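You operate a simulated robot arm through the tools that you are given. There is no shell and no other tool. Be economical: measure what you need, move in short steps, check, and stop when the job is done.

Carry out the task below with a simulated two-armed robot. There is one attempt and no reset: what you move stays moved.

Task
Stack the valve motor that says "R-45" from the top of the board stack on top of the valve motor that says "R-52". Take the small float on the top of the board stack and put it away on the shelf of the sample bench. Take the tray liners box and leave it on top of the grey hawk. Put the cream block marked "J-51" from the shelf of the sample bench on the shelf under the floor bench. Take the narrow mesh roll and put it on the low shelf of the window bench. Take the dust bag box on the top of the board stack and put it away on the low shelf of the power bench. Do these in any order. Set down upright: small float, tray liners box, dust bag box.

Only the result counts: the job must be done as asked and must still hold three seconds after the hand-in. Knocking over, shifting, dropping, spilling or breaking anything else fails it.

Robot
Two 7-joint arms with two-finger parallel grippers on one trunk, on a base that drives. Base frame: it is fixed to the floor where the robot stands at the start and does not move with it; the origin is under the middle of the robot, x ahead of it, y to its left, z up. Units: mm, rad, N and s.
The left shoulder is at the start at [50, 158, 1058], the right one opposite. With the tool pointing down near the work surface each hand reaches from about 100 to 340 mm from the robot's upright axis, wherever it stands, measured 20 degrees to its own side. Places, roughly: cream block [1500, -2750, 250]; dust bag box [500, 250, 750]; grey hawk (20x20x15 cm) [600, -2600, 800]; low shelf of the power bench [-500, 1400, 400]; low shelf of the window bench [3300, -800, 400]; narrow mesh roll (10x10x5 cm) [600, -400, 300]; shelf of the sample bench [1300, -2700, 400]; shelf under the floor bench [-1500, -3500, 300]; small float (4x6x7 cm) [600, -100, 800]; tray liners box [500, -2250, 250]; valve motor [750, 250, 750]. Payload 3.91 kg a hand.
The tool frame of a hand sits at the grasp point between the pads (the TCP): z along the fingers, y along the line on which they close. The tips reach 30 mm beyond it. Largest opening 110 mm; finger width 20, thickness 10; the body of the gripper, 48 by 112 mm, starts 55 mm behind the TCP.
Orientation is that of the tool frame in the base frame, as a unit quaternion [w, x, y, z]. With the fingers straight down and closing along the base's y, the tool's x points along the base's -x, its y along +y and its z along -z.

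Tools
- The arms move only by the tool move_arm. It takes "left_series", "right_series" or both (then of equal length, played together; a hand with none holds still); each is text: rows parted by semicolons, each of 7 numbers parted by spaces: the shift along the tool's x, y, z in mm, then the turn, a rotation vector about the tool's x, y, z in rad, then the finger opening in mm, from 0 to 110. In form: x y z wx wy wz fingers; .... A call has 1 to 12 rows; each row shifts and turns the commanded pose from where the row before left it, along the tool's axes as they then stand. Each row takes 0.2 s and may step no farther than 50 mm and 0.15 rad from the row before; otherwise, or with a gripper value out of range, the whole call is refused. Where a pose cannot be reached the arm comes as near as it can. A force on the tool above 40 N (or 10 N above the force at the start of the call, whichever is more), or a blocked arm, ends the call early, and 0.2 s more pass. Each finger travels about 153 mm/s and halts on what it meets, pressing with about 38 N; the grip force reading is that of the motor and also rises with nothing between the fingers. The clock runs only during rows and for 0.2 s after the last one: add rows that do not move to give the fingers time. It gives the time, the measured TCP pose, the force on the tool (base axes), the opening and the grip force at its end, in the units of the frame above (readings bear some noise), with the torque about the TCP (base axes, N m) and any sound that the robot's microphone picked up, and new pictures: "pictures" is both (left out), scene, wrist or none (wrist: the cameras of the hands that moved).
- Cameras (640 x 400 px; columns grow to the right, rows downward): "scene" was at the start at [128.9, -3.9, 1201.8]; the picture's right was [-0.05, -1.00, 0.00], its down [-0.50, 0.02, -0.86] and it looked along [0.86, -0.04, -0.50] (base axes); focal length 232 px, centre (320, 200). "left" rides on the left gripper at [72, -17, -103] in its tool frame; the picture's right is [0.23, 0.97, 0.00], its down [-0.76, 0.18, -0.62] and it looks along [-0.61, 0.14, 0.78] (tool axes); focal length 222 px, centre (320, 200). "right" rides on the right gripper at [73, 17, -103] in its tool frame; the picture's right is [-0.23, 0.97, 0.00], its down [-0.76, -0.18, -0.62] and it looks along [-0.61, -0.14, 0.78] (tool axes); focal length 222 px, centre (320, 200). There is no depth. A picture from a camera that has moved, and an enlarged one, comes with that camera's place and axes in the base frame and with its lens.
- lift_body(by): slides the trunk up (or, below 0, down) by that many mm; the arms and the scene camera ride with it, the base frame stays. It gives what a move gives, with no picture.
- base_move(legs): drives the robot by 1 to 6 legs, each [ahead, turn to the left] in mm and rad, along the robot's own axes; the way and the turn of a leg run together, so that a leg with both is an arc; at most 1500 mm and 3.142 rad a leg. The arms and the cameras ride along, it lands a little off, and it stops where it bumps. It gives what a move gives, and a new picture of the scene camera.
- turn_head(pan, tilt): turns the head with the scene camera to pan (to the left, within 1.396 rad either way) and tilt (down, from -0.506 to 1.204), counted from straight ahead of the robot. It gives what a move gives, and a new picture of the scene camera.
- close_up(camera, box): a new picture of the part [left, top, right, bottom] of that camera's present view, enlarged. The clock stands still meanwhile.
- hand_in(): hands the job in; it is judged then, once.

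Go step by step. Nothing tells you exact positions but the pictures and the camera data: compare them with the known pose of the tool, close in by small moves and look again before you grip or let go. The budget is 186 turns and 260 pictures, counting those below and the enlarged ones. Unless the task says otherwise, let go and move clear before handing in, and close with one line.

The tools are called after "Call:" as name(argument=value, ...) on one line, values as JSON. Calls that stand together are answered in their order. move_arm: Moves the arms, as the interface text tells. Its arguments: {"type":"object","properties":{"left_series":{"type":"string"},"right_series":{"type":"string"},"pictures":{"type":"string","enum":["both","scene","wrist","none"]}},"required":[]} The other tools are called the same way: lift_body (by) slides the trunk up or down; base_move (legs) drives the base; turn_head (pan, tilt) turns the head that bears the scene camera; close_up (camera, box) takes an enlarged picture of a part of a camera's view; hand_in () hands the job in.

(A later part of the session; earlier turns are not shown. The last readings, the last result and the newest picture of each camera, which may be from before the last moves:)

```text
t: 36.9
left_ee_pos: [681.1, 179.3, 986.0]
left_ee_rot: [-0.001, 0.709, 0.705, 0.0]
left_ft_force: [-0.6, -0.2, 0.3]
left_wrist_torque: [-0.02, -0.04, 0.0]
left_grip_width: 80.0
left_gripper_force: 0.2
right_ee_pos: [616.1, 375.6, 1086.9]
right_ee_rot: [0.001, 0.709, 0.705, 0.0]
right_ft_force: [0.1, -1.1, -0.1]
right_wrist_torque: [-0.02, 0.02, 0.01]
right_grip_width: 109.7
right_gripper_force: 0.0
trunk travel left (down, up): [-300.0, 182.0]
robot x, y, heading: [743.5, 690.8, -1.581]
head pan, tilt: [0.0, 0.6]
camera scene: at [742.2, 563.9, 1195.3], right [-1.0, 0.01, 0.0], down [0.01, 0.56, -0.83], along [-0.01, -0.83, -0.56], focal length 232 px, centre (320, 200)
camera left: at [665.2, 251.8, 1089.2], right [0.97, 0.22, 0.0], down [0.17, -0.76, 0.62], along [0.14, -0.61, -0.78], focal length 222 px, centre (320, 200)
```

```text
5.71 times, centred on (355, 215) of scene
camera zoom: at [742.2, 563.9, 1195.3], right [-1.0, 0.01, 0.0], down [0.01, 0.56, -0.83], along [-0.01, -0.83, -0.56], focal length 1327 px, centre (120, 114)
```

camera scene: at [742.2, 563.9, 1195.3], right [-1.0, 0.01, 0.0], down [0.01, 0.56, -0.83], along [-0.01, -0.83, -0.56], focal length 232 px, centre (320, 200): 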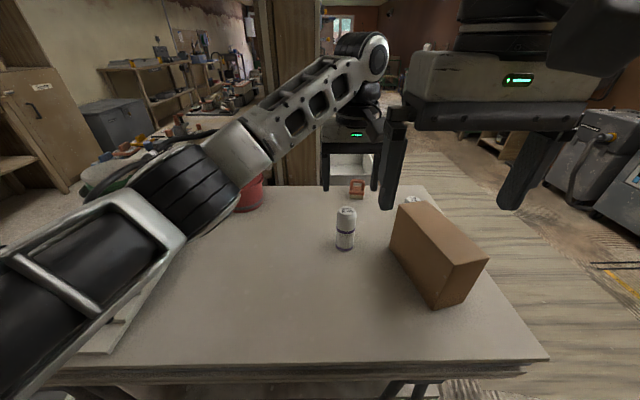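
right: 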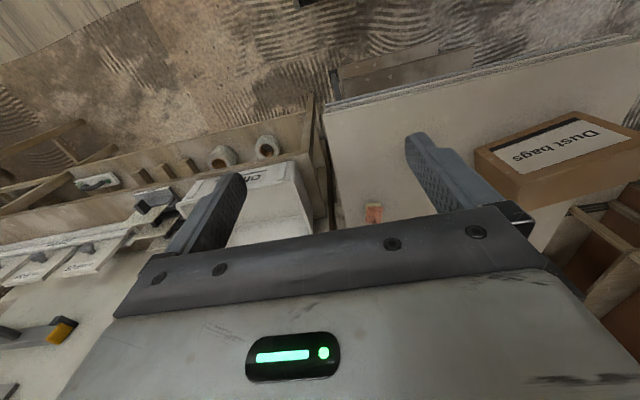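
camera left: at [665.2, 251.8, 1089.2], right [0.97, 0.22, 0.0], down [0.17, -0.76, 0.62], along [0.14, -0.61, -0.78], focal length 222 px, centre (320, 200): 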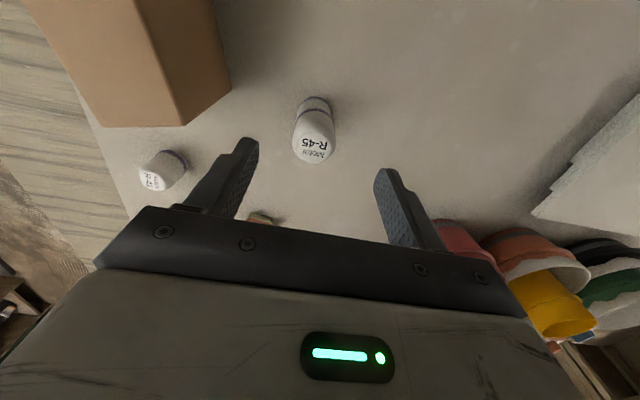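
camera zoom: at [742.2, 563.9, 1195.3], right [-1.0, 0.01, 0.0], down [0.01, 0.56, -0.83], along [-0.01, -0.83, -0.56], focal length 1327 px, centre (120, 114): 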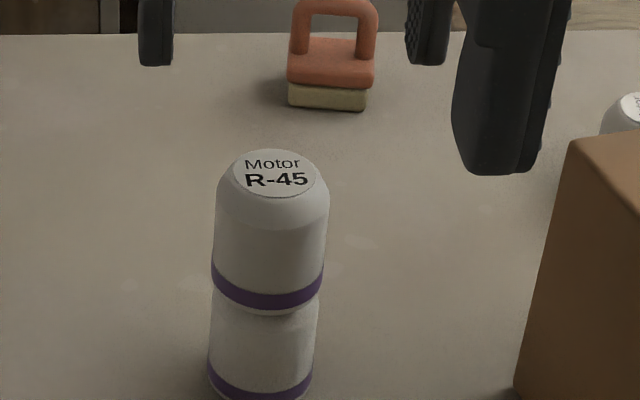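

The stack stands; R-45 is squarely on R-52. Next I'll pull the left hand aside and bring the right hand, tilted 30°, over the dust bag box.

Call:
move_arm(left_series="28 40 0 0 0 0 80; 28 40 0 0 0 0 80; 28 40 0 0 0 0 80; 28 40 0 0 0 0 80; 0 0 0 0 0 0 80; 0 0 0 0 0 0 80; 0 0 0 0 0 0 80; 0 0 0 0 0 0 80; 0 0 0 0 0 0 80; 0 0 0 0 0 0 80", right_series="-35 -24 20 0 0 0 110; -35 -24 20 0 0 0 110; -35 -24 20 0 0 0 110; -34 -23 20 0 0 0 110; 0 0 0 0 0 -0.117 110; 0 0 0 0 0 -0.117 110; 0 0 0 0 -0.131 0 110; 0 0 0 0 -0.131 0 110; 0 0 0 0 -0.131 0 110; 0 0 0 0 -0.131 0 110")

```text
t: 39.1
left_ee_pos: [842.6, 288.7, 986.2]
left_ee_rot: [0.0, 0.709, 0.705, 0.001]
left_ft_force: [-0.6, -0.2, 0.0]
left_wrist_torque: [0.01, 0.0, 0.0]
left_grip_width: 79.6
left_gripper_force: 0.2
right_ee_pos: [519.2, 237.5, 1008.1]
right_ee_rot: [0.204, 0.601, 0.756, -0.162]
right_ft_force: [-0.4, 0.8, 1.0]
right_wrist_torque: [0.01, 0.01, 0.01]
right_grip_width: 110.1
right_gripper_force: 0.1
trunk travel left (down, up): [-300.0, 182.0]
robot x, y, heading: [747.7, 693.0, -1.579]
head pan, tilt: [0.0, 0.6]
camera scene: at [742.1, 563.8, 1195.3], right [-1.0, 0.01, 0.0], down [0.01, 0.56, -0.83], along [-0.01, -0.83, -0.56], focal length 232 px, centre (320, 200)
camera right: at [509.9, 353.2, 1059.4], right [0.99, 0.03, 0.12], down [-0.1, -0.38, 0.92], along [0.07, -0.93, -0.37], focal length 222 px, centre (320, 200)
camera left: at [826.0, 361.2, 1088.7], right [0.98, 0.22, 0.0], down [0.17, -0.76, 0.62], along [0.14, -0.61, -0.78], focal length 222 px, centre (320, 200)
```

scene: 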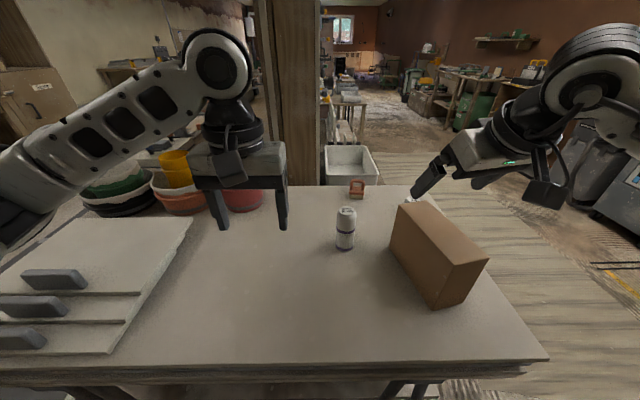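
right: 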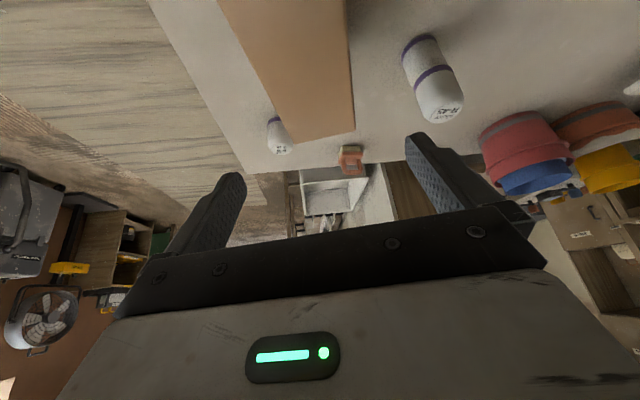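
left: 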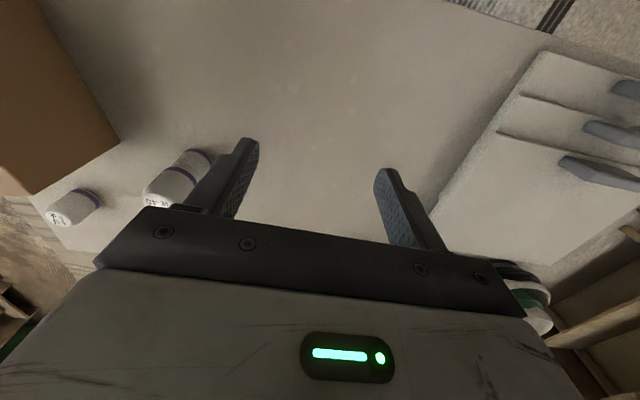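

The tool is lined up with the box's long axis, centred within a few mm. I'll go straight down so that the fingers straddle the top.

Call:
move_arm(right_series="22 1 38 0 0 0 110; 22 1 38 0 0 0 110; 13 0 22 0 0 0 110; 0 0 0 0 0 0 110")

Call:
close_up(camera="scene", box=[380, 150, 520, 310])

```text
t: 40.1
left_ee_pos: [842.5, 288.8, 985.3]
left_ee_rot: [0.0, 0.709, 0.706, 0.0]
left_ft_force: [-0.7, -1.6, -0.2]
left_wrist_torque: [-0.02, 0.01, -0.03]
left_grip_width: 80.1
left_gripper_force: 0.1
right_ee_pos: [522.1, 237.4, 892.8]
right_ee_rot: [0.204, 0.601, 0.756, -0.161]
right_ft_force: [-0.2, 0.5, -0.3]
right_wrist_torque: [0.04, -0.01, -0.02]
right_grip_width: 109.8
right_gripper_force: 0.1
trunk travel left (down, up): [-300.0, 182.0]
robot x, y, heading: [747.1, 692.4, -1.581]
head pan, tilt: [0.0, 0.6]
camera scene: at [742.2, 563.7, 1195.3], right [-1.0, 0.01, 0.0], down [0.01, 0.56, -0.83], along [-0.01, -0.83, -0.56], focal length 232 px, centre (320, 200)
camera right: at [513.1, 353.5, 945.3], right [0.99, 0.03, 0.12], down [-0.1, -0.38, 0.92], along [0.07, -0.93, -0.37], focal length 222 px, centre (320, 200)
```

scene: 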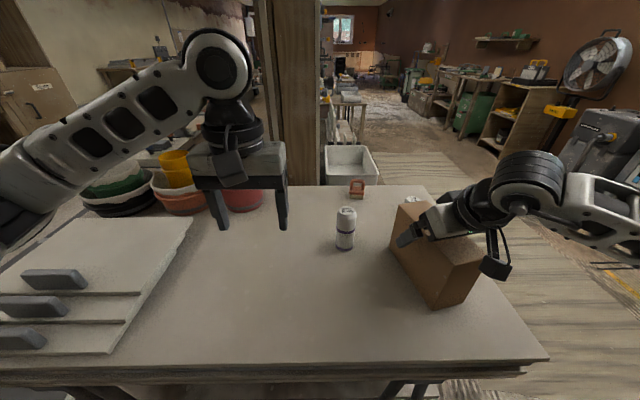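
right: 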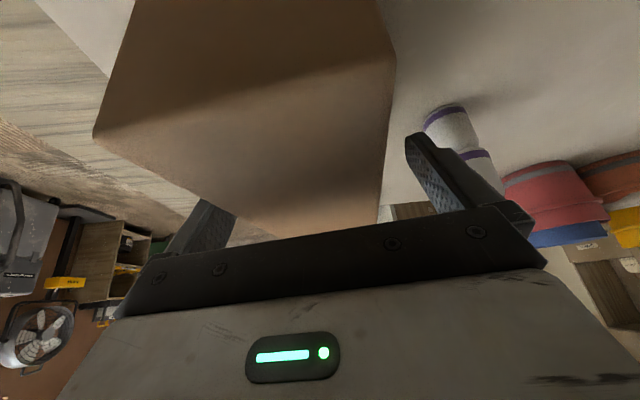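

```text
2.50 times, centred on (450, 230) of scene
camera zoom: at [742.2, 563.7, 1195.3], right [-1.0, 0.01, 0.0], down [0.01, 0.56, -0.83], along [-0.01, -0.83, -0.56], focal length 581 px, centre (-5, 125)
```

zoom: 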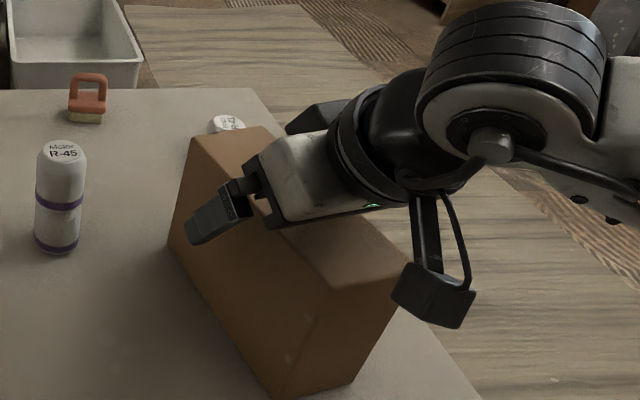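

The fingers straddle the box. A little lower, then close.

Call:
move_arm(right_series="7 0 13 0 0 0 110; 0 0 0 0 0 0 80; 0 0 0 0 0 0 50; 0 0 0 0 0 0 50; 0 0 0 0 0 0 50")

```text
t: 41.3
left_ee_pos: [841.7, 288.4, 984.9]
left_ee_rot: [0.0, 0.709, 0.705, 0.0]
left_ft_force: [0.0, 0.3, -0.2]
left_wrist_torque: [-0.02, 0.01, 0.05]
left_grip_width: 80.0
left_gripper_force: 0.1
right_ee_pos: [521.9, 236.8, 878.7]
right_ee_rot: [0.204, 0.602, 0.755, -0.162]
right_ft_force: [-1.1, 0.2, 0.3]
right_wrist_torque: [-0.35, -0.06, -0.18]
right_grip_width: 70.0
right_gripper_force: 37.9
trunk travel left (down, up): [-300.0, 182.0]
robot x, y, heading: [744.1, 692.5, -1.579]
head pan, tilt: [0.0, 0.6]
camera scene: at [742.0, 563.7, 1195.3], right [-1.0, 0.01, 0.0], down [0.01, 0.56, -0.83], along [-0.01, -0.82, -0.56], focal length 232 px, centre (320, 200)
camera right: at [512.6, 353.0, 931.3], right [0.99, 0.03, 0.12], down [-0.1, -0.38, 0.92], along [0.07, -0.93, -0.37], focal length 222 px, centre (320, 200)
```

scene: 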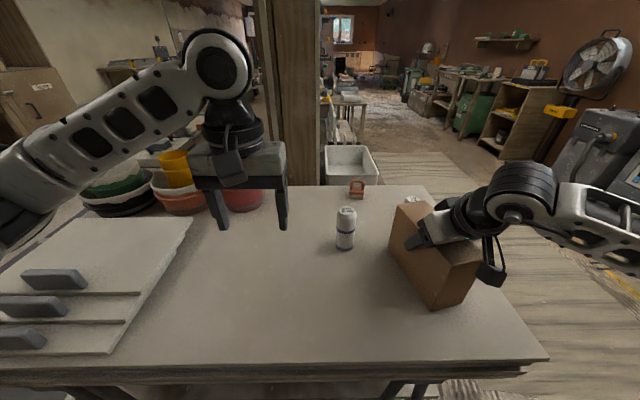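
right: 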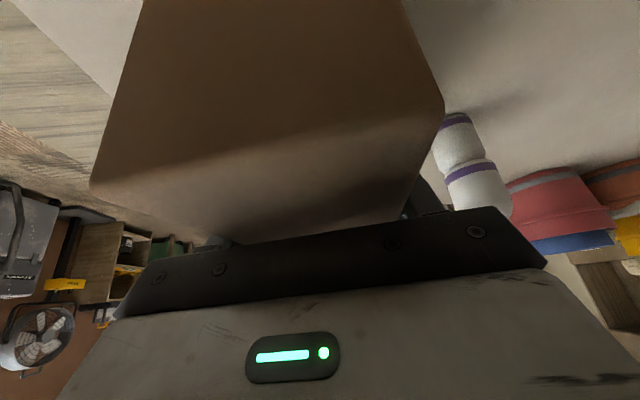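

Gripped at 70 mm. I'll lift straight up.

Call:
move_arm(right_series="-12 0 -21 0 0 0 50; -20 0 -35 0 0 0 50; -20 0 -35 0 0 0 50; -10 0 -17 0 0 0 50")

```text
t: 42.3
left_ee_pos: [843.6, 288.8, 983.8]
left_ee_rot: [0.0, 0.709, 0.705, 0.001]
left_ft_force: [-0.7, 0.9, 0.3]
left_wrist_torque: [-0.02, 0.03, 0.01]
left_grip_width: 79.8
left_gripper_force: 0.0
right_ee_pos: [522.9, 238.2, 1004.3]
right_ee_rot: [0.204, 0.601, 0.756, -0.161]
right_ft_force: [0.1, -0.1, -3.7]
right_wrist_torque: [-0.01, 0.01, 0.01]
right_grip_width: 69.9
right_gripper_force: 38.3
trunk travel left (down, up): [-300.0, 182.0]
robot x, y, heading: [744.7, 692.2, -1.583]
head pan, tilt: [0.0, 0.6]
camera scene: at [742.1, 563.5, 1195.2], right [-1.0, 0.01, 0.0], down [0.01, 0.57, -0.82], along [-0.01, -0.82, -0.57], focal length 232 px, centre (320, 200)
camera right: at [512.2, 353.7, 1056.3], right [0.99, 0.03, 0.12], down [-0.1, -0.38, 0.92], along [0.07, -0.93, -0.37], focal length 222 px, centre (320, 200)
```

scene: 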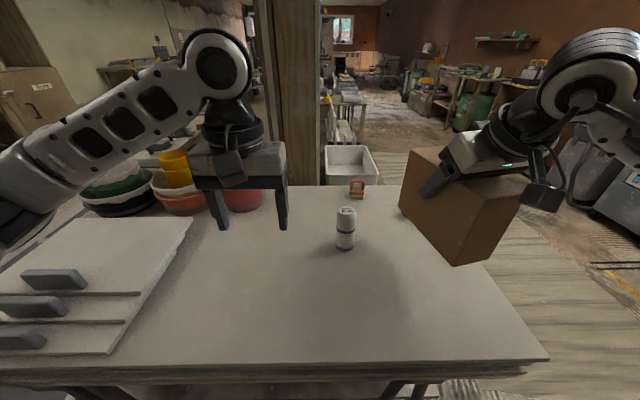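
right: 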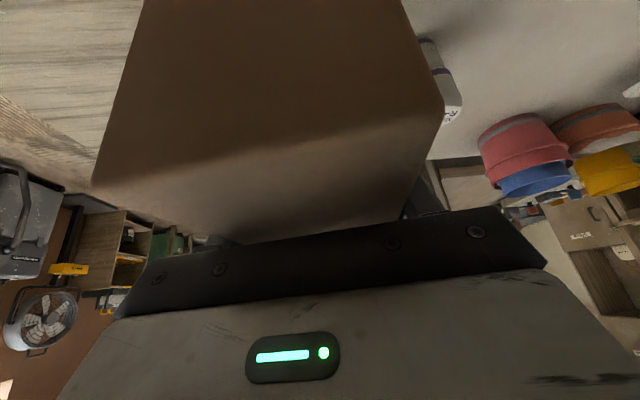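

The box weighs only about 4 N. I'll draw it back, then turn west and drive toward the power bench, stopping to look.

Call:
move_arm(right_series="37 10 -22 0 0 0 50; 37 10 -22 0 0 0 50", left_series="45 0 0 0 0 0 80; 45 0 0 0 0 0 80", pictures="none")

Call:
base_move(legs=[[-30, 0], [0, -1.56], [700, 0]])

```text
t: 42.9
left_ee_pos: [841.7, 379.7, 985.8]
left_ee_rot: [-0.001, 0.709, 0.705, 0.0]
left_ft_force: [0.5, 0.6, -0.9]
left_wrist_torque: [-0.04, 0.01, 0.03]
left_grip_width: 80.0
left_gripper_force: 0.0
right_ee_pos: [522.9, 327.5, 1004.5]
right_ee_rot: [0.204, 0.601, 0.755, -0.161]
right_ft_force: [0.1, -0.1, -3.8]
right_wrist_torque: [0.02, 0.0, -0.01]
right_grip_width: 70.0
right_gripper_force: 38.3
trunk travel left (down, up): [-300.0, 182.0]
robot x, y, heading: [744.1, 693.8, -1.586]
head pan, tilt: [0.0, 0.6]
```

```text
t: 50.9
left_ee_pos: [-262.5, 620.5, 985.0]
left_ee_rot: [0.0, 1.0, 0.001, 0.0]
left_ft_force: [-0.5, -0.4, 0.0]
left_wrist_torque: [0.0, 0.05, -0.03]
left_grip_width: 79.9
left_gripper_force: 0.0
right_ee_pos: [-317.0, 939.6, 1004.2]
right_ee_rot: [0.031, 0.959, 0.114, -0.258]
right_ft_force: [-0.3, -0.3, -3.7]
right_wrist_torque: [-0.01, 0.02, 0.02]
right_grip_width: 69.9
right_gripper_force: 37.9
trunk travel left (down, up): [-300.0, 182.0]
robot x, y, heading: [52.0, 719.4, 3.138]
head pan, tilt: [0.0, 0.6]
camera scene: at [-79.7, 721.3, 1195.2], right [0.0, 1.0, 0.0], down [0.57, 0.0, -0.82], along [-0.82, 0.0, -0.57], focal length 232 px, centre (320, 200)
```

scene: 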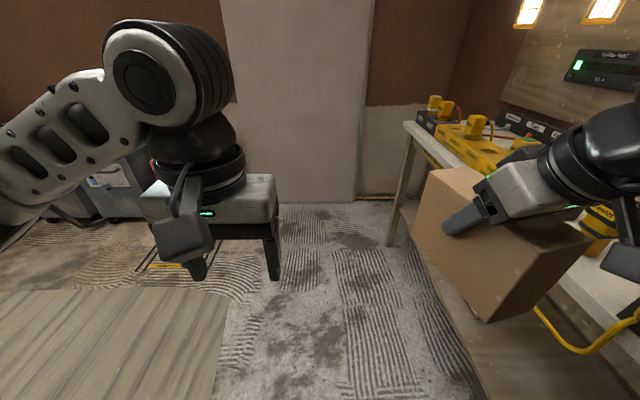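

The way is clear. I'll veer slightly away from the bench and then turn to face it.

Call:
base_move(legs=[[0, 0.18], [570, 0], [0, -1.747]])

Call:
lift_body(by=-250)

Call:
turn_head(pan=0, tilt=0.4)

```text
t: 59.1
left_ee_pos: [-610.3, 931.5, 984.2]
left_ee_rot: [0.001, 0.708, -0.706, 0.0]
left_ft_force: [-0.3, 0.3, 0.0]
left_wrist_torque: [-0.02, -0.01, 0.01]
left_grip_width: 79.8
left_gripper_force: 0.1
right_ee_pos: [-290.6, 989.1, 1003.5]
right_ee_rot: [-0.16, 0.759, -0.597, -0.204]
right_ft_force: [0.3, -0.1, -3.5]
right_wrist_torque: [0.0, 0.0, 0.01]
right_grip_width: 69.8
right_gripper_force: 37.8
trunk travel left (down, up): [-300.0, 182.0]
robot x, y, heading: [-514.3, 619.2, 1.569]
head pan, tilt: [0.0, 0.6]
camera scene: at [-511.4, 749.5, 1195.2], right [1.0, 0.0, 0.0], down [0.0, -0.57, -0.82], along [0.0, 0.82, -0.57], focal length 232 px, centre (320, 200)
```

scene: 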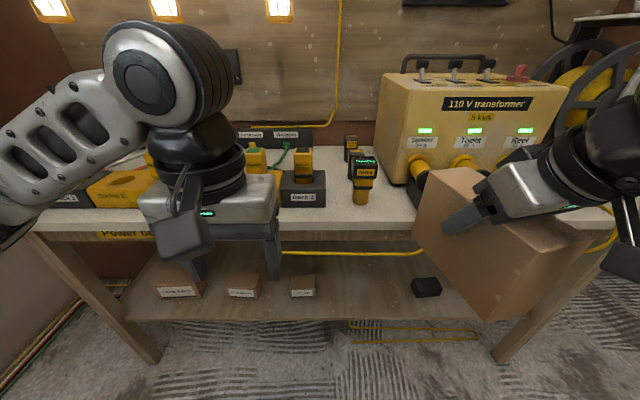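

```text
t: 61.7
left_ee_pos: [-610.6, 932.3, 735.0]
left_ee_rot: [0.0, 0.708, -0.706, 0.0]
left_ft_force: [-0.2, -0.3, 0.2]
left_wrist_torque: [0.01, 0.01, -0.01]
left_grip_width: 79.8
left_gripper_force: 0.0
right_ee_pos: [-291.0, 988.6, 753.7]
right_ee_rot: [-0.16, 0.759, -0.597, -0.204]
right_ft_force: [0.1, -0.2, -4.2]
right_wrist_torque: [0.03, 0.04, 0.0]
right_grip_width: 70.0
right_gripper_force: 38.1
trunk travel left (down, up): [-50.0, 432.0]
robot x, y, heading: [-512.9, 620.3, 1.57]
head pan, tilt: [0.0, 0.6]
```

```text
t: 62.4
left_ee_pos: [-611.0, 932.4, 735.3]
left_ee_rot: [-0.001, 0.708, -0.706, 0.0]
left_ft_force: [0.1, -0.2, 0.7]
left_wrist_torque: [0.04, -0.01, 0.01]
left_grip_width: 80.0
left_gripper_force: 0.1
right_ee_pos: [-291.9, 988.7, 754.3]
right_ee_rot: [-0.16, 0.759, -0.597, -0.205]
right_ft_force: [-0.1, 0.3, -2.7]
right_wrist_torque: [0.05, -0.02, 0.0]
right_grip_width: 69.5
right_gripper_force: 38.3
trunk travel left (down, up): [-50.0, 432.0]
robot x, y, heading: [-507.5, 619.5, 1.567]
head pan, tilt: [0.0, 0.4]
camera scene: at [-511.4, 753.7, 963.4], right [1.0, 0.0, 0.0], down [0.0, -0.39, -0.92], along [0.0, 0.92, -0.39], focal length 232 px, centre (320, 200)
```

scene: 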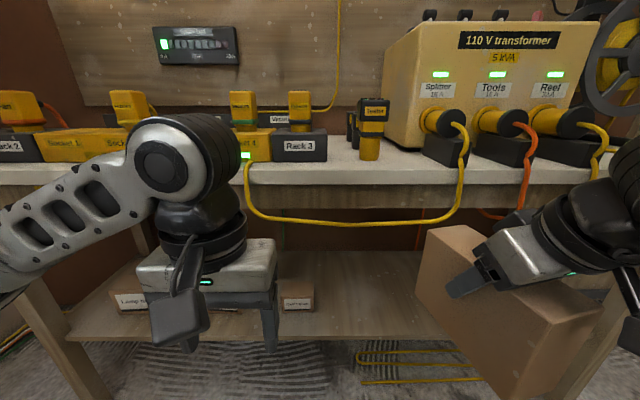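

The shelf spot at about x=-290 is free, and the hanging cable is at z about 714. I'll lower the trunk and hand so the box is just above shelf height, still outside the bench.

Call:
lift_body(by=-50)

Call:
move_arm(right_series="23 0 39 0 0 0 50; 23 0 39 0 0 0 50; 23 0 39 0 0 0 50; 23 0 39 0 0 0 50; 13 0 21 0 0 0 50; 0 0 0 0 0 0 50")

```text
t: 63.3
left_ee_pos: [-610.8, 932.3, 685.3]
left_ee_rot: [0.001, 0.708, -0.706, 0.0]
left_ft_force: [1.1, -0.3, 0.2]
left_wrist_torque: [0.0, -0.03, 0.0]
left_grip_width: 80.4
left_gripper_force: 0.1
right_ee_pos: [-291.8, 988.6, 703.5]
right_ee_rot: [-0.161, 0.759, -0.598, -0.204]
right_ft_force: [-0.7, -0.6, -3.2]
right_wrist_torque: [0.02, 0.01, 0.0]
right_grip_width: 69.6
right_gripper_force: 37.9
trunk travel left (down, up): [0.0, 482.0]
robot x, y, heading: [-510.2, 621.0, 1.57]
head pan, tilt: [0.0, 0.4]
```

```text
t: 64.7
left_ee_pos: [-611.0, 932.5, 684.9]
left_ee_rot: [0.0, 0.708, -0.706, 0.0]
left_ft_force: [-0.3, -0.4, -0.7]
left_wrist_torque: [0.02, -0.01, -0.01]
left_grip_width: 79.9
left_gripper_force: 0.1
right_ee_pos: [-291.5, 985.9, 497.5]
right_ee_rot: [-0.16, 0.758, -0.598, -0.205]
right_ft_force: [1.0, 0.0, -4.0]
right_wrist_torque: [-0.02, 0.0, -0.02]
right_grip_width: 69.8
right_gripper_force: 38.1
trunk travel left (down, up): [0.0, 482.0]
robot x, y, heading: [-510.1, 624.7, 1.569]
head pan, tilt: [0.0, 0.4]
camera scene: at [-511.5, 753.7, 913.5], right [1.0, 0.0, 0.0], down [0.0, -0.39, -0.92], along [0.0, 0.92, -0.39], focal length 232 px, centre (320, 200)
camera right: at [-281.4, 870.8, 549.9], right [-0.99, -0.04, 0.12], down [0.09, 0.38, 0.92], along [-0.08, 0.92, -0.37], focal length 222 px, centre (320, 200)
```

scene: 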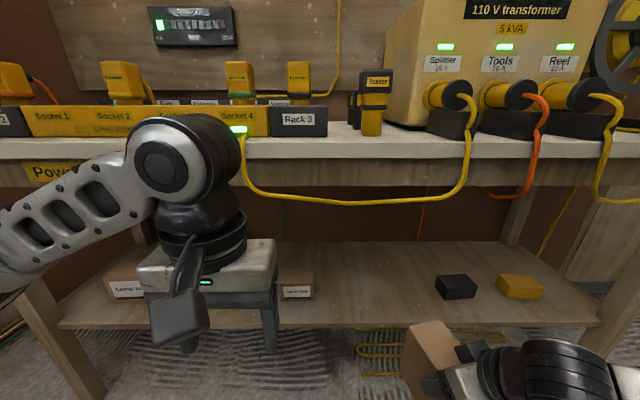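
right: 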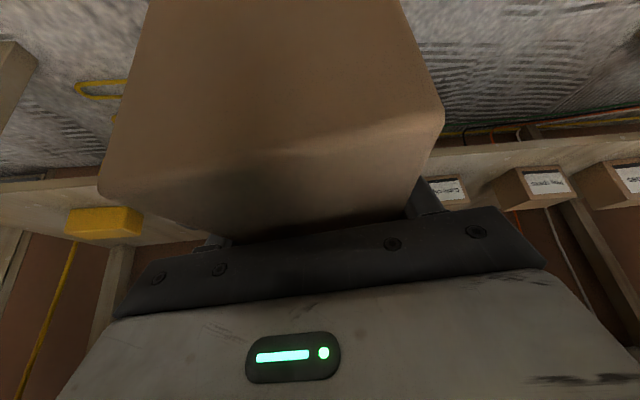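

The box sits just above shelf level. I'll draw the left hand back and drive ahead 140 mm.

Call:
move_arm(left_series="40 0 0 0 0 0 80; 40 0 0 0 0 0 80", right_series="-4 0 -7 0 0 0 50; 0 0 0 0 0 0 50", pictures="none")

Call:
base_move(legs=[[140, 0]])

```text
t: 65.3
left_ee_pos: [-610.4, 851.7, 686.6]
left_ee_rot: [0.0, 0.709, -0.705, 0.0]
left_ft_force: [-0.1, -0.4, 0.0]
left_wrist_torque: [0.0, -0.01, 0.02]
left_grip_width: 80.0
left_gripper_force: 0.1
right_ee_pos: [-291.9, 984.6, 506.8]
right_ee_rot: [-0.16, 0.759, -0.598, -0.204]
right_ft_force: [-0.1, 0.1, -4.0]
right_wrist_torque: [-0.01, -0.01, -0.01]
right_grip_width: 69.7
right_gripper_force: 38.5
trunk travel left (down, up): [0.0, 482.0]
robot x, y, heading: [-509.6, 622.0, 1.57]
head pan, tilt: [0.0, 0.4]
```

```text
t: 66.7
left_ee_pos: [-609.3, 990.6, 684.3]
left_ee_rot: [0.0, 0.708, -0.706, -0.001]
left_ft_force: [-0.1, 0.6, -0.1]
left_wrist_torque: [0.0, -0.03, -0.03]
left_grip_width: 80.1
left_gripper_force: 0.0
right_ee_pos: [-292.1, 1123.5, 506.3]
right_ee_rot: [-0.16, 0.759, -0.597, -0.203]
right_ft_force: [0.0, 0.1, -4.0]
right_wrist_torque: [0.01, -0.01, -0.01]
right_grip_width: 69.7
right_gripper_force: 38.1
trunk travel left (down, up): [0.0, 482.0]
robot x, y, heading: [-507.9, 757.8, 1.57]
head pan, tilt: [0.0, 0.4]
camera scene: at [-511.2, 892.1, 913.5], right [1.0, 0.0, 0.0], down [0.0, -0.39, -0.92], along [0.0, 0.92, -0.39], focal length 232 px, centre (320, 200)
```

scene: 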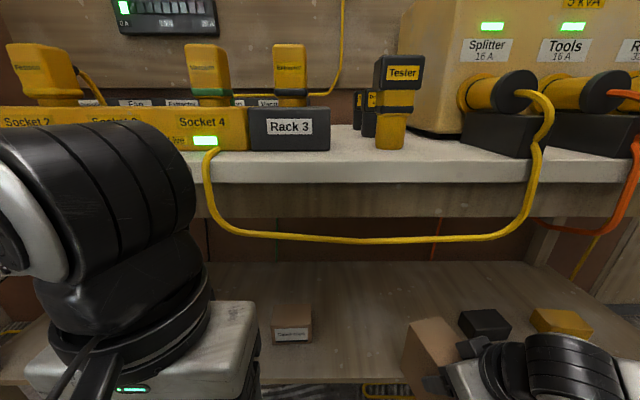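

The far end is at the shelf edge, 30 mm above it. I'll slide it in.

Call:
move_arm(right_series="-37 -10 21 0 0 0 50; -37 -10 21 0 0 0 50; -37 -10 21 0 0 0 50; -37 -10 21 0 0 0 50; 0 0 0 0 0 0 50")

```text
t: 67.8
left_ee_pos: [-609.8, 991.2, 685.2]
left_ee_rot: [0.0, 0.709, -0.706, 0.0]
left_ft_force: [-0.1, -0.7, -0.5]
left_wrist_torque: [0.0, -0.01, -0.03]
left_grip_width: 79.9
left_gripper_force: 0.1
right_ee_pos: [-290.4, 1299.2, 508.5]
right_ee_rot: [-0.159, 0.759, -0.597, -0.205]
right_ft_force: [0.1, -0.4, -4.3]
right_wrist_torque: [-0.02, -0.01, -0.01]
right_grip_width: 69.9
right_gripper_force: 37.9
trunk travel left (down, up): [0.0, 482.0]
robot x, y, heading: [-510.3, 760.5, 1.569]
head pan, tilt: [0.0, 0.4]
camera scene: at [-511.2, 892.2, 913.5], right [1.0, 0.0, 0.0], down [0.0, -0.39, -0.92], along [0.0, 0.92, -0.39], focal length 232 px, centre (320, 200)
camera right: at [-281.2, 1184.4, 559.2], right [-0.99, -0.04, 0.12], down [0.09, 0.38, 0.92], along [-0.08, 0.92, -0.37], focal length 222 px, centre (320, 200)
```

scene: 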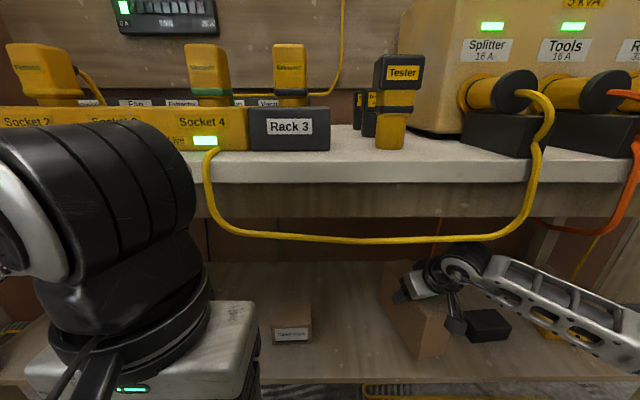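
right: 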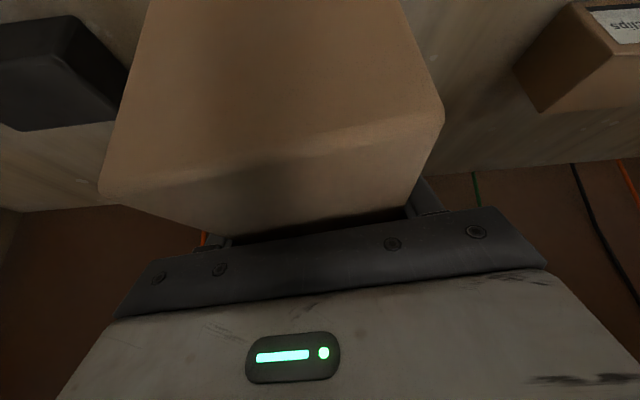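

I'll push 25 mm deeper, then lower until it touches.

Call:
move_arm(right_series="-21 -6 12 0 0 0 50; 7 0 13 0 0 0 50; 5 0 9 0 0 0 50; 0 0 0 0 0 0 50")

Call:
close_up(camera="scene", box=[360, 230, 530, 400])

```text
t: 68.8
left_ee_pos: [-609.9, 991.1, 685.1]
left_ee_rot: [0.0, 0.709, -0.706, -0.001]
left_ft_force: [-0.3, 0.4, 0.5]
left_wrist_torque: [-0.03, 0.0, 0.01]
left_grip_width: 79.9
left_gripper_force: 0.1
right_ee_pos: [-292.1, 1324.0, 481.5]
right_ee_rot: [-0.16, 0.759, -0.597, -0.205]
right_ft_force: [0.4, -0.4, -4.1]
right_wrist_torque: [-0.01, 0.02, -0.03]
right_grip_width: 69.7
right_gripper_force: 38.3
trunk travel left (down, up): [0.0, 482.0]
robot x, y, heading: [-504.5, 761.4, 1.568]
head pan, tilt: [0.0, 0.4]
camera scene: at [-511.2, 892.2, 913.5], right [1.0, 0.0, 0.0], down [0.0, -0.39, -0.92], along [0.0, 0.92, -0.39], focal length 232 px, centre (320, 200)
camera right: at [-281.8, 1209.8, 534.3], right [-0.99, -0.04, 0.12], down [0.09, 0.38, 0.92], along [-0.08, 0.92, -0.37], focal length 222 px, centre (320, 200)
```

scene: 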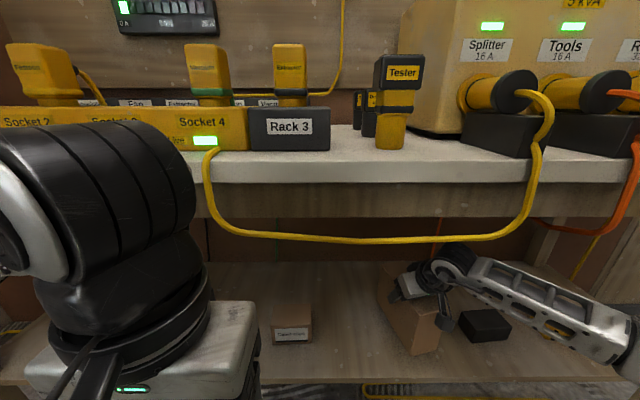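
right: 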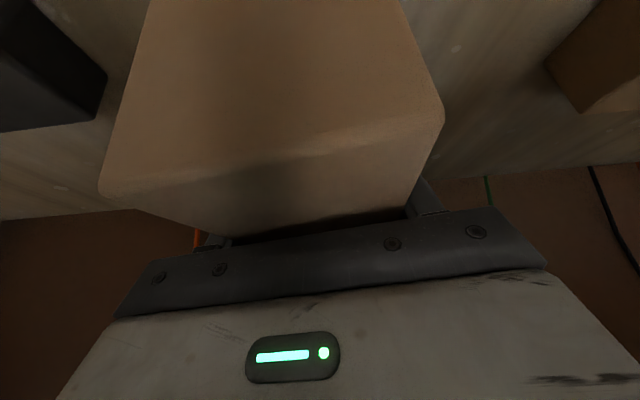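

```text
2.35 times, centred on (445, 315) of scene
camera zoom: at [-511.2, 892.2, 913.5], right [1.0, 0.0, 0.0], down [0.0, -0.39, -0.92], along [0.0, 0.92, -0.39], focal length 546 px, centre (26, -71)
```

zoom: 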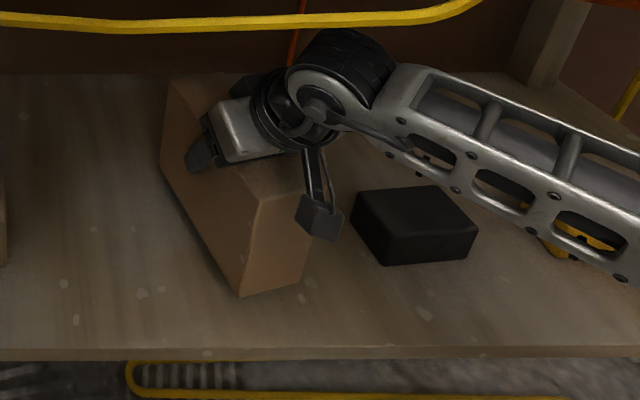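

Call:
move_arm(right_series="2 0 3.5 0 0 0 50; 1.5 0 2.6 0 0 0 50; 1.5 0 2.6 0 0 0 50; 0 0 0 0 0 0 50", pictures="none")

```text
t: 69.8
left_ee_pos: [-610.6, 991.3, 685.0]
left_ee_rot: [0.0, 0.709, -0.705, 0.0]
left_ft_force: [0.5, -0.2, 0.4]
left_wrist_torque: [0.0, -0.01, 0.02]
left_grip_width: 80.0
left_gripper_force: 0.1
right_ee_pos: [-291.5, 1324.0, 471.0]
right_ee_rot: [-0.159, 0.759, -0.598, -0.204]
right_ft_force: [-0.4, 0.3, -4.3]
right_wrist_torque: [-0.01, 0.0, -0.01]
right_grip_width: 70.1
right_gripper_force: 37.4
trunk travel left (down, up): [0.0, 482.0]
robot x, y, heading: [-510.2, 754.2, 1.57]
head pan, tilt: [0.0, 0.4]
```

Call:
move_arm(right_series="1.5 0 2.6 0 0 0 50; 1.5 0 2.6 0 0 0 50; 1 0 1.7 0 0 0 50; 0 0 0 0 0 0 50", pictures="none")

Call:
close_up(camera="scene", box=[380, 290, 480, 390])

```text
t: 70.8
left_ee_pos: [-610.3, 991.4, 685.3]
left_ee_rot: [0.0, 0.708, -0.706, 0.0]
left_ft_force: [-0.4, 0.3, -0.4]
left_wrist_torque: [0.0, -0.01, -0.01]
left_grip_width: 80.1
left_gripper_force: 0.0
right_ee_pos: [-292.1, 1324.7, 464.9]
right_ee_rot: [-0.159, 0.759, -0.597, -0.204]
right_ft_force: [-0.3, -0.2, -3.6]
right_wrist_torque: [0.01, 0.03, 0.0]
right_grip_width: 69.8
right_gripper_force: 38.0
trunk travel left (down, up): [0.0, 482.0]
robot x, y, heading: [-509.2, 757.9, 1.567]
head pan, tilt: [0.0, 0.4]
```

```text
4.00 times, centred on (430, 340) of scene
camera zoom: at [-511.2, 892.2, 913.5], right [1.0, 0.0, 0.0], down [0.0, -0.39, -0.92], along [0.0, 0.92, -0.39], focal length 929 px, centre (-120, -360)
```

zoom: 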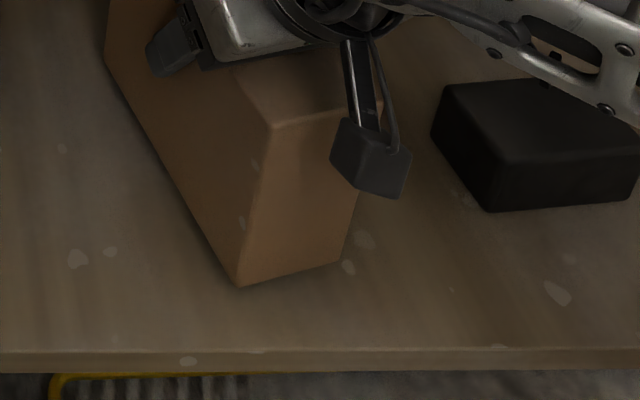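

Call:
move_arm(right_series="1.5 0 2.6 0 0 0 50; 1.5 0 2.6 0 0 0 50; 1.5 0 2.6 0 0 0 50; 0 0 0 0 0 0 50", pictures="none")

```text
t: 71.8
left_ee_pos: [-610.6, 991.0, 684.9]
left_ee_rot: [0.0, 0.708, -0.706, 0.0]
left_ft_force: [0.3, -0.3, 0.3]
left_wrist_torque: [0.01, -0.01, 0.01]
left_grip_width: 80.0
left_gripper_force: 0.0
right_ee_pos: [-291.5, 1324.1, 455.7]
right_ee_rot: [-0.16, 0.759, -0.598, -0.204]
right_ft_force: [-0.6, -0.4, -4.0]
right_wrist_torque: [-0.05, 0.02, 0.01]
right_grip_width: 69.8
right_gripper_force: 38.0
trunk travel left (down, up): [0.0, 482.0]
robot x, y, heading: [-511.0, 760.4, 1.575]
head pan, tilt: [0.0, 0.4]
```

Call:
move_arm(right_series="1.5 0 2.6 0 0 0 50; 1.5 0 2.6 0 0 0 50; 1.5 0 2.6 0 0 0 50; 1.5 0 2.6 0 0 0 50; 0 0 0 0 0 0 50", pictures="none")

Call:
close_up(camera="scene", box=[380, 290, 480, 390])

```text
t: 73.0
left_ee_pos: [-610.3, 990.6, 686.6]
left_ee_rot: [-0.002, 0.708, -0.706, 0.0]
left_ft_force: [-0.4, -0.3, 0.4]
left_wrist_torque: [-0.01, -0.01, -0.01]
left_grip_width: 80.1
left_gripper_force: 0.1
right_ee_pos: [-293.1, 1325.6, 449.2]
right_ee_rot: [-0.164, 0.757, -0.597, -0.208]
right_ft_force: [3.1, -10.2, 26.5]
right_wrist_torque: [-0.64, -0.25, 0.04]
right_grip_width: 70.2
right_gripper_force: 38.0
trunk travel left (down, up): [0.0, 482.0]
robot x, y, heading: [-511.4, 759.8, 1.567]
head pan, tilt: [0.0, 0.4]
```

```text
4.00 times, centred on (430, 340) of scene
camera zoom: at [-511.7, 890.3, 914.2], right [1.0, 0.0, 0.0], down [0.0, -0.39, -0.92], along [0.0, 0.92, -0.39], focal length 929 px, centre (-120, -360)
```

zoom: 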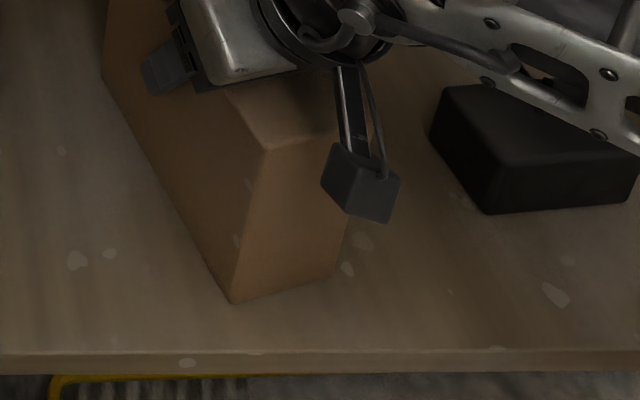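

Contact. I'll back off 2 mm, open, and withdraw along the fingers.

Call:
move_arm(right_series="-1 0 -1.7 0 0 0 50; 0 0 0 0 0 0 80; 0 0 0 0 0 0 108; 0 0 0 0 0 0 108; 0 0 -30 0 0 0 108; 0 0 -40 0 0 0 108; 0 0 -45 0 0 0 108")

Call:
close_up(camera="scene", box=[360, 230, 530, 400])

```text
t: 74.7
left_ee_pos: [-609.9, 991.3, 685.1]
left_ee_rot: [0.0, 0.708, -0.706, 0.0]
left_ft_force: [-0.7, 1.3, -1.0]
left_wrist_torque: [-0.04, 0.0, -0.04]
left_grip_width: 80.2
left_gripper_force: 0.1
right_ee_pos: [-277.4, 1267.7, 544.0]
right_ee_rot: [-0.16, 0.759, -0.597, -0.204]
right_ft_force: [0.6, -0.4, -1.6]
right_wrist_torque: [-0.03, -0.02, -0.01]
right_grip_width: 107.9
right_gripper_force: 0.2
trunk travel left (down, up): [0.0, 482.0]
robot x, y, heading: [-507.7, 760.4, 1.569]
head pan, tilt: [0.0, 0.4]
camera scene: at [-511.3, 892.1, 913.4], right [1.0, 0.0, 0.0], down [0.0, -0.39, -0.92], along [0.0, 0.92, -0.39], focal length 232 px, centre (320, 200)
camera right: at [-268.3, 1153.7, 596.6], right [-0.99, -0.04, 0.12], down [0.09, 0.38, 0.92], along [-0.08, 0.92, -0.37], focal length 222 px, centre (320, 200)
```

scene: 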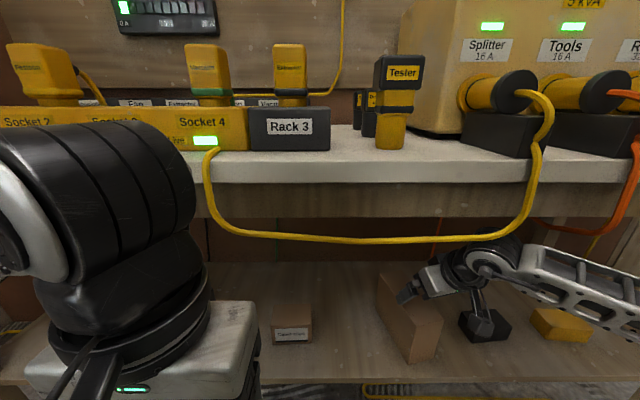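
right: 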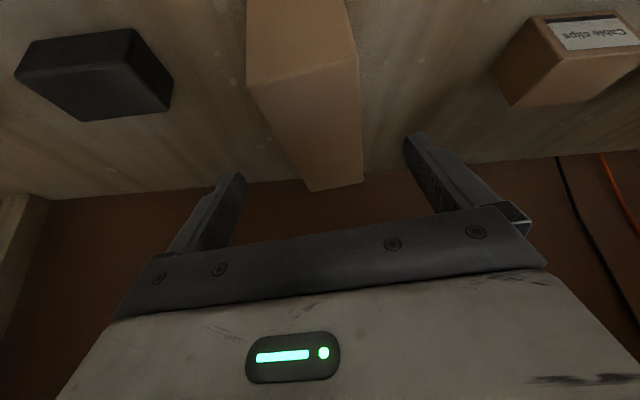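

```text
2.35 times, centred on (445, 315) of scene
camera zoom: at [-511.3, 892.1, 913.4], right [1.0, 0.0, 0.0], down [0.0, -0.39, -0.92], along [0.0, 0.92, -0.39], focal length 546 px, centre (26, -71)
```

zoom: 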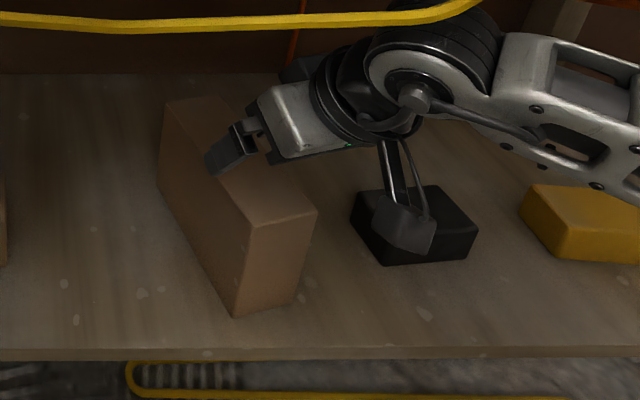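

The dust bag box stands upright on the shelf. I'll back straight out.

Call:
base_move(legs=[[-260, 0]])

Call:
close_up(camera="scene", box=[220, 160, 520, 340])

```text
t: 76.5
left_ee_pos: [-609.2, 731.0, 685.6]
left_ee_rot: [0.0, 0.708, -0.706, -0.001]
left_ft_force: [0.3, 0.4, 0.2]
left_wrist_torque: [-0.02, -0.01, 0.02]
left_grip_width: 80.3
left_gripper_force: 0.0
right_ee_pos: [-278.6, 1008.7, 543.8]
right_ee_rot: [-0.16, 0.759, -0.597, -0.205]
right_ft_force: [-0.1, 0.5, 0.0]
right_wrist_torque: [-0.03, -0.01, -0.01]
right_grip_width: 108.3
right_gripper_force: 0.1
trunk travel left (down, up): [0.0, 482.0]
robot x, y, heading: [-509.6, 497.2, 1.57]
head pan, tilt: [0.0, 0.4]
camera scene: at [-511.7, 632.3, 913.5], right [1.0, 0.0, 0.0], down [0.0, -0.39, -0.92], along [0.0, 0.92, -0.39], focal length 232 px, centre (320, 200)
```

scene: 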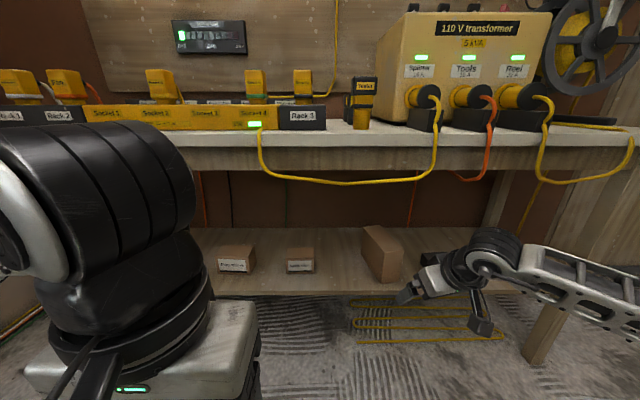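

```text
2.13 times, centred on (370, 250) of scene
camera zoom: at [-511.7, 632.3, 913.5], right [1.0, 0.0, 0.0], down [0.0, -0.39, -0.92], along [0.0, 0.92, -0.39], focal length 495 px, centre (213, 93)
```

zoom: 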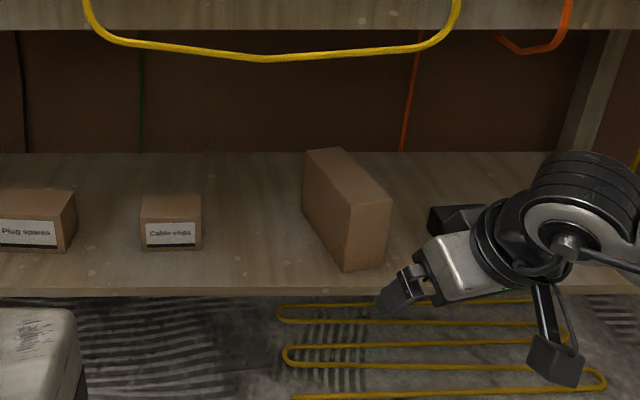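

Done there. I'll raise the trunk and hand, then drive back to the front of the board stack for the small float.

Call:
lift_body(by=300)

Call:
move_arm(right_series="-24 0 -42 0 0 0 108; -24 0 -42 0 0 0 108; -24 0 -42 0 0 0 108; -24 0 -42 0 0 0 108", pictures="none")

Call:
base_move(legs=[[0, -2.232], [640, 0], [0, 0.662]])

```text
t: 79.5
left_ee_pos: [-610.9, 730.3, 985.8]
left_ee_rot: [0.0, 0.708, -0.706, 0.0]
left_ft_force: [0.2, 0.0, 0.0]
left_wrist_torque: [-0.01, 0.01, 0.02]
left_grip_width: 80.1
left_gripper_force: 0.1
right_ee_pos: [-278.8, 1009.4, 844.0]
right_ee_rot: [-0.16, 0.758, -0.598, -0.206]
right_ft_force: [0.4, -0.7, -0.2]
right_wrist_torque: [-0.04, -0.03, 0.01]
right_grip_width: 107.9
right_gripper_force: 0.1
trunk travel left (down, up): [-300.0, 182.0]
robot x, y, heading: [-506.6, 497.3, 1.571]
head pan, tilt: [0.0, 0.4]
```

```text
t: 80.5
left_ee_pos: [-610.8, 731.1, 986.1]
left_ee_rot: [0.0, 0.708, -0.706, 0.0]
left_ft_force: [-0.7, 0.4, -0.5]
left_wrist_torque: [-0.03, 0.02, 0.0]
left_grip_width: 80.1
left_gripper_force: 0.0
right_ee_pos: [-278.8, 1007.3, 1038.4]
right_ee_rot: [-0.16, 0.759, -0.597, -0.203]
right_ft_force: [0.6, -0.4, -0.2]
right_wrist_torque: [-0.02, 0.03, 0.03]
right_grip_width: 107.7
right_gripper_force: 0.0
trunk travel left (down, up): [-300.0, 182.0]
robot x, y, heading: [-511.5, 499.1, 1.564]
head pan, tilt: [0.0, 0.4]
```

```text
t: 91.2
left_ee_pos: [223.4, 187.1, 985.6]
left_ee_rot: [0.001, 0.009, 1.0, -0.001]
left_ft_force: [0.3, 0.1, 0.0]
left_wrist_torque: [-0.03, -0.01, -0.02]
left_grip_width: 80.3
left_gripper_force: 0.1
right_ee_pos: [492.2, -149.2, 1038.3]
right_ee_rot: [0.258, -0.104, 0.96, 0.029]
right_ft_force: [0.5, -0.4, 0.1]
right_wrist_torque: [0.0, -0.01, 0.0]
right_grip_width: 108.0
right_gripper_force: 0.0
trunk travel left (down, up): [-300.0, 182.0]
robot x, y, heading: [-11.8, 96.4, -0.029]
head pan, tilt: [0.0, 0.4]
camera scene: at [119.9, 90.3, 1213.5], right [-0.02, -1.0, 0.0], down [-0.39, 0.01, -0.92], along [0.92, -0.02, -0.39], focal length 232 px, centre (320, 200)
```

scene: 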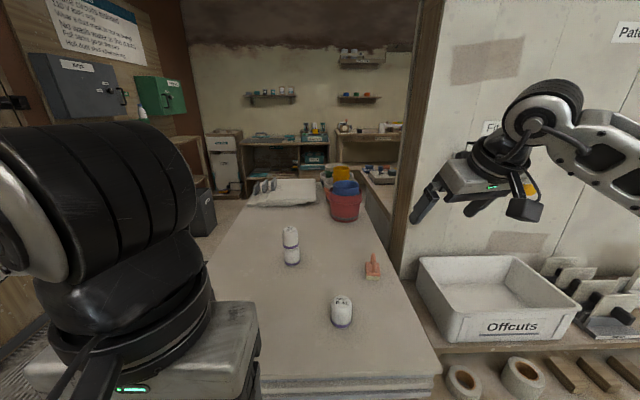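

The stack is still fine. I'll drive ahead 100 mm and square the right hand toward the float.

Call:
base_move(legs=[[100, 0.029]])

Call:
move_arm(right_series="0 0 0 0.05 0 0.0865 80; 0 0 0 0.05 0 0.0865 80; 0 0 0 0.015 0 0.026 80")

```text
t: 92.4
left_ee_pos: [319.0, 192.5, 985.4]
left_ee_rot: [-0.001, -0.004, 1.0, 0.0]
left_ft_force: [0.9, 0.0, -0.3]
left_wrist_torque: [0.0, 0.0, -0.01]
left_grip_width: 80.1
left_gripper_force: 0.1
right_ee_pos: [597.8, -137.6, 1038.2]
right_ee_rot: [0.257, -0.116, 0.959, 0.032]
right_ft_force: [-0.1, 0.6, 0.0]
right_wrist_torque: [0.02, 0.0, 0.0]
right_grip_width: 107.9
right_gripper_force: 0.1
trunk travel left (down, up): [-300.0, 182.0]
robot x, y, heading: [88.9, 89.7, 0.006]
head pan, tilt: [0.0, 0.4]
camera scene: at [219.0, 92.8, 1213.4], right [0.0, -1.0, 0.0], down [-0.39, 0.0, -0.92], along [0.92, 0.0, -0.39], focal length 232 px, centre (320, 200)
```

scene: 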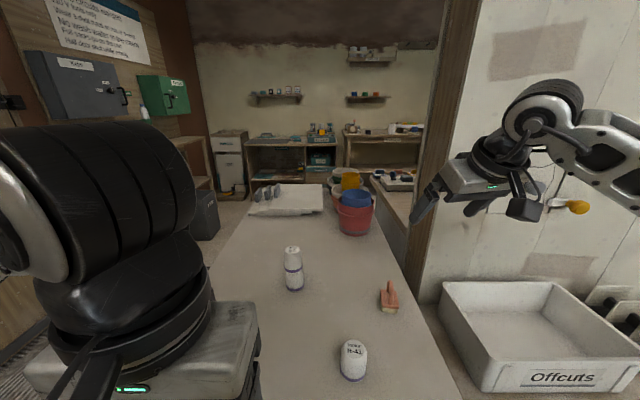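

```text
t: 93.2
left_ee_pos: [317.6, 193.1, 985.2]
left_ee_rot: [0.0, -0.004, 1.0, 0.0]
left_ft_force: [-0.2, -0.1, -0.2]
left_wrist_torque: [0.0, -0.02, -0.04]
left_grip_width: 79.7
left_gripper_force: 0.0
right_ee_pos: [596.4, -136.6, 1039.0]
right_ee_rot: [0.26, -0.005, 0.966, 0.002]
right_ft_force: [-0.6, -0.4, 0.4]
right_wrist_torque: [-0.02, -0.01, 0.02]
right_grip_width: 80.1
right_gripper_force: 0.0
trunk travel left (down, up): [-300.0, 182.0]
robot x, y, heading: [86.9, 89.8, 0.005]
head pan, tilt: [0.0, 0.4]
camera scene: at [218.6, 92.8, 1213.5], right [0.0, -1.0, 0.0], down [-0.39, 0.0, -0.92], along [0.92, 0.0, -0.39], focal length 232 px, centre (320, 200)
camera right: at [482.3, -121.2, 1090.3], right [0.19, 0.98, 0.12], down [0.35, -0.18, 0.92], along [0.92, -0.13, -0.37], focal length 222 px, centre (320, 200)
```

scene: 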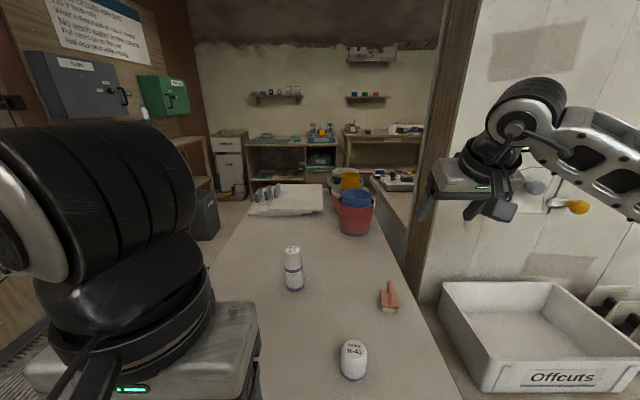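
right: 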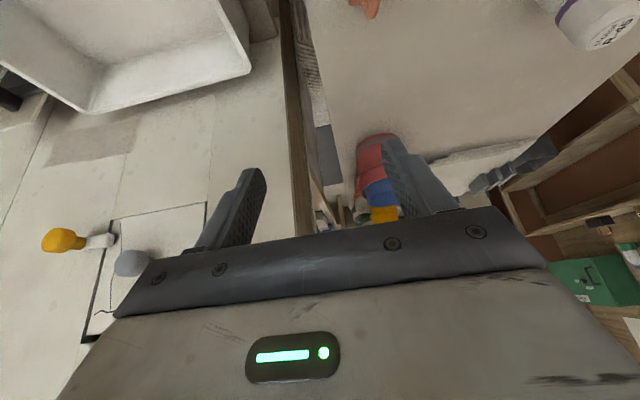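

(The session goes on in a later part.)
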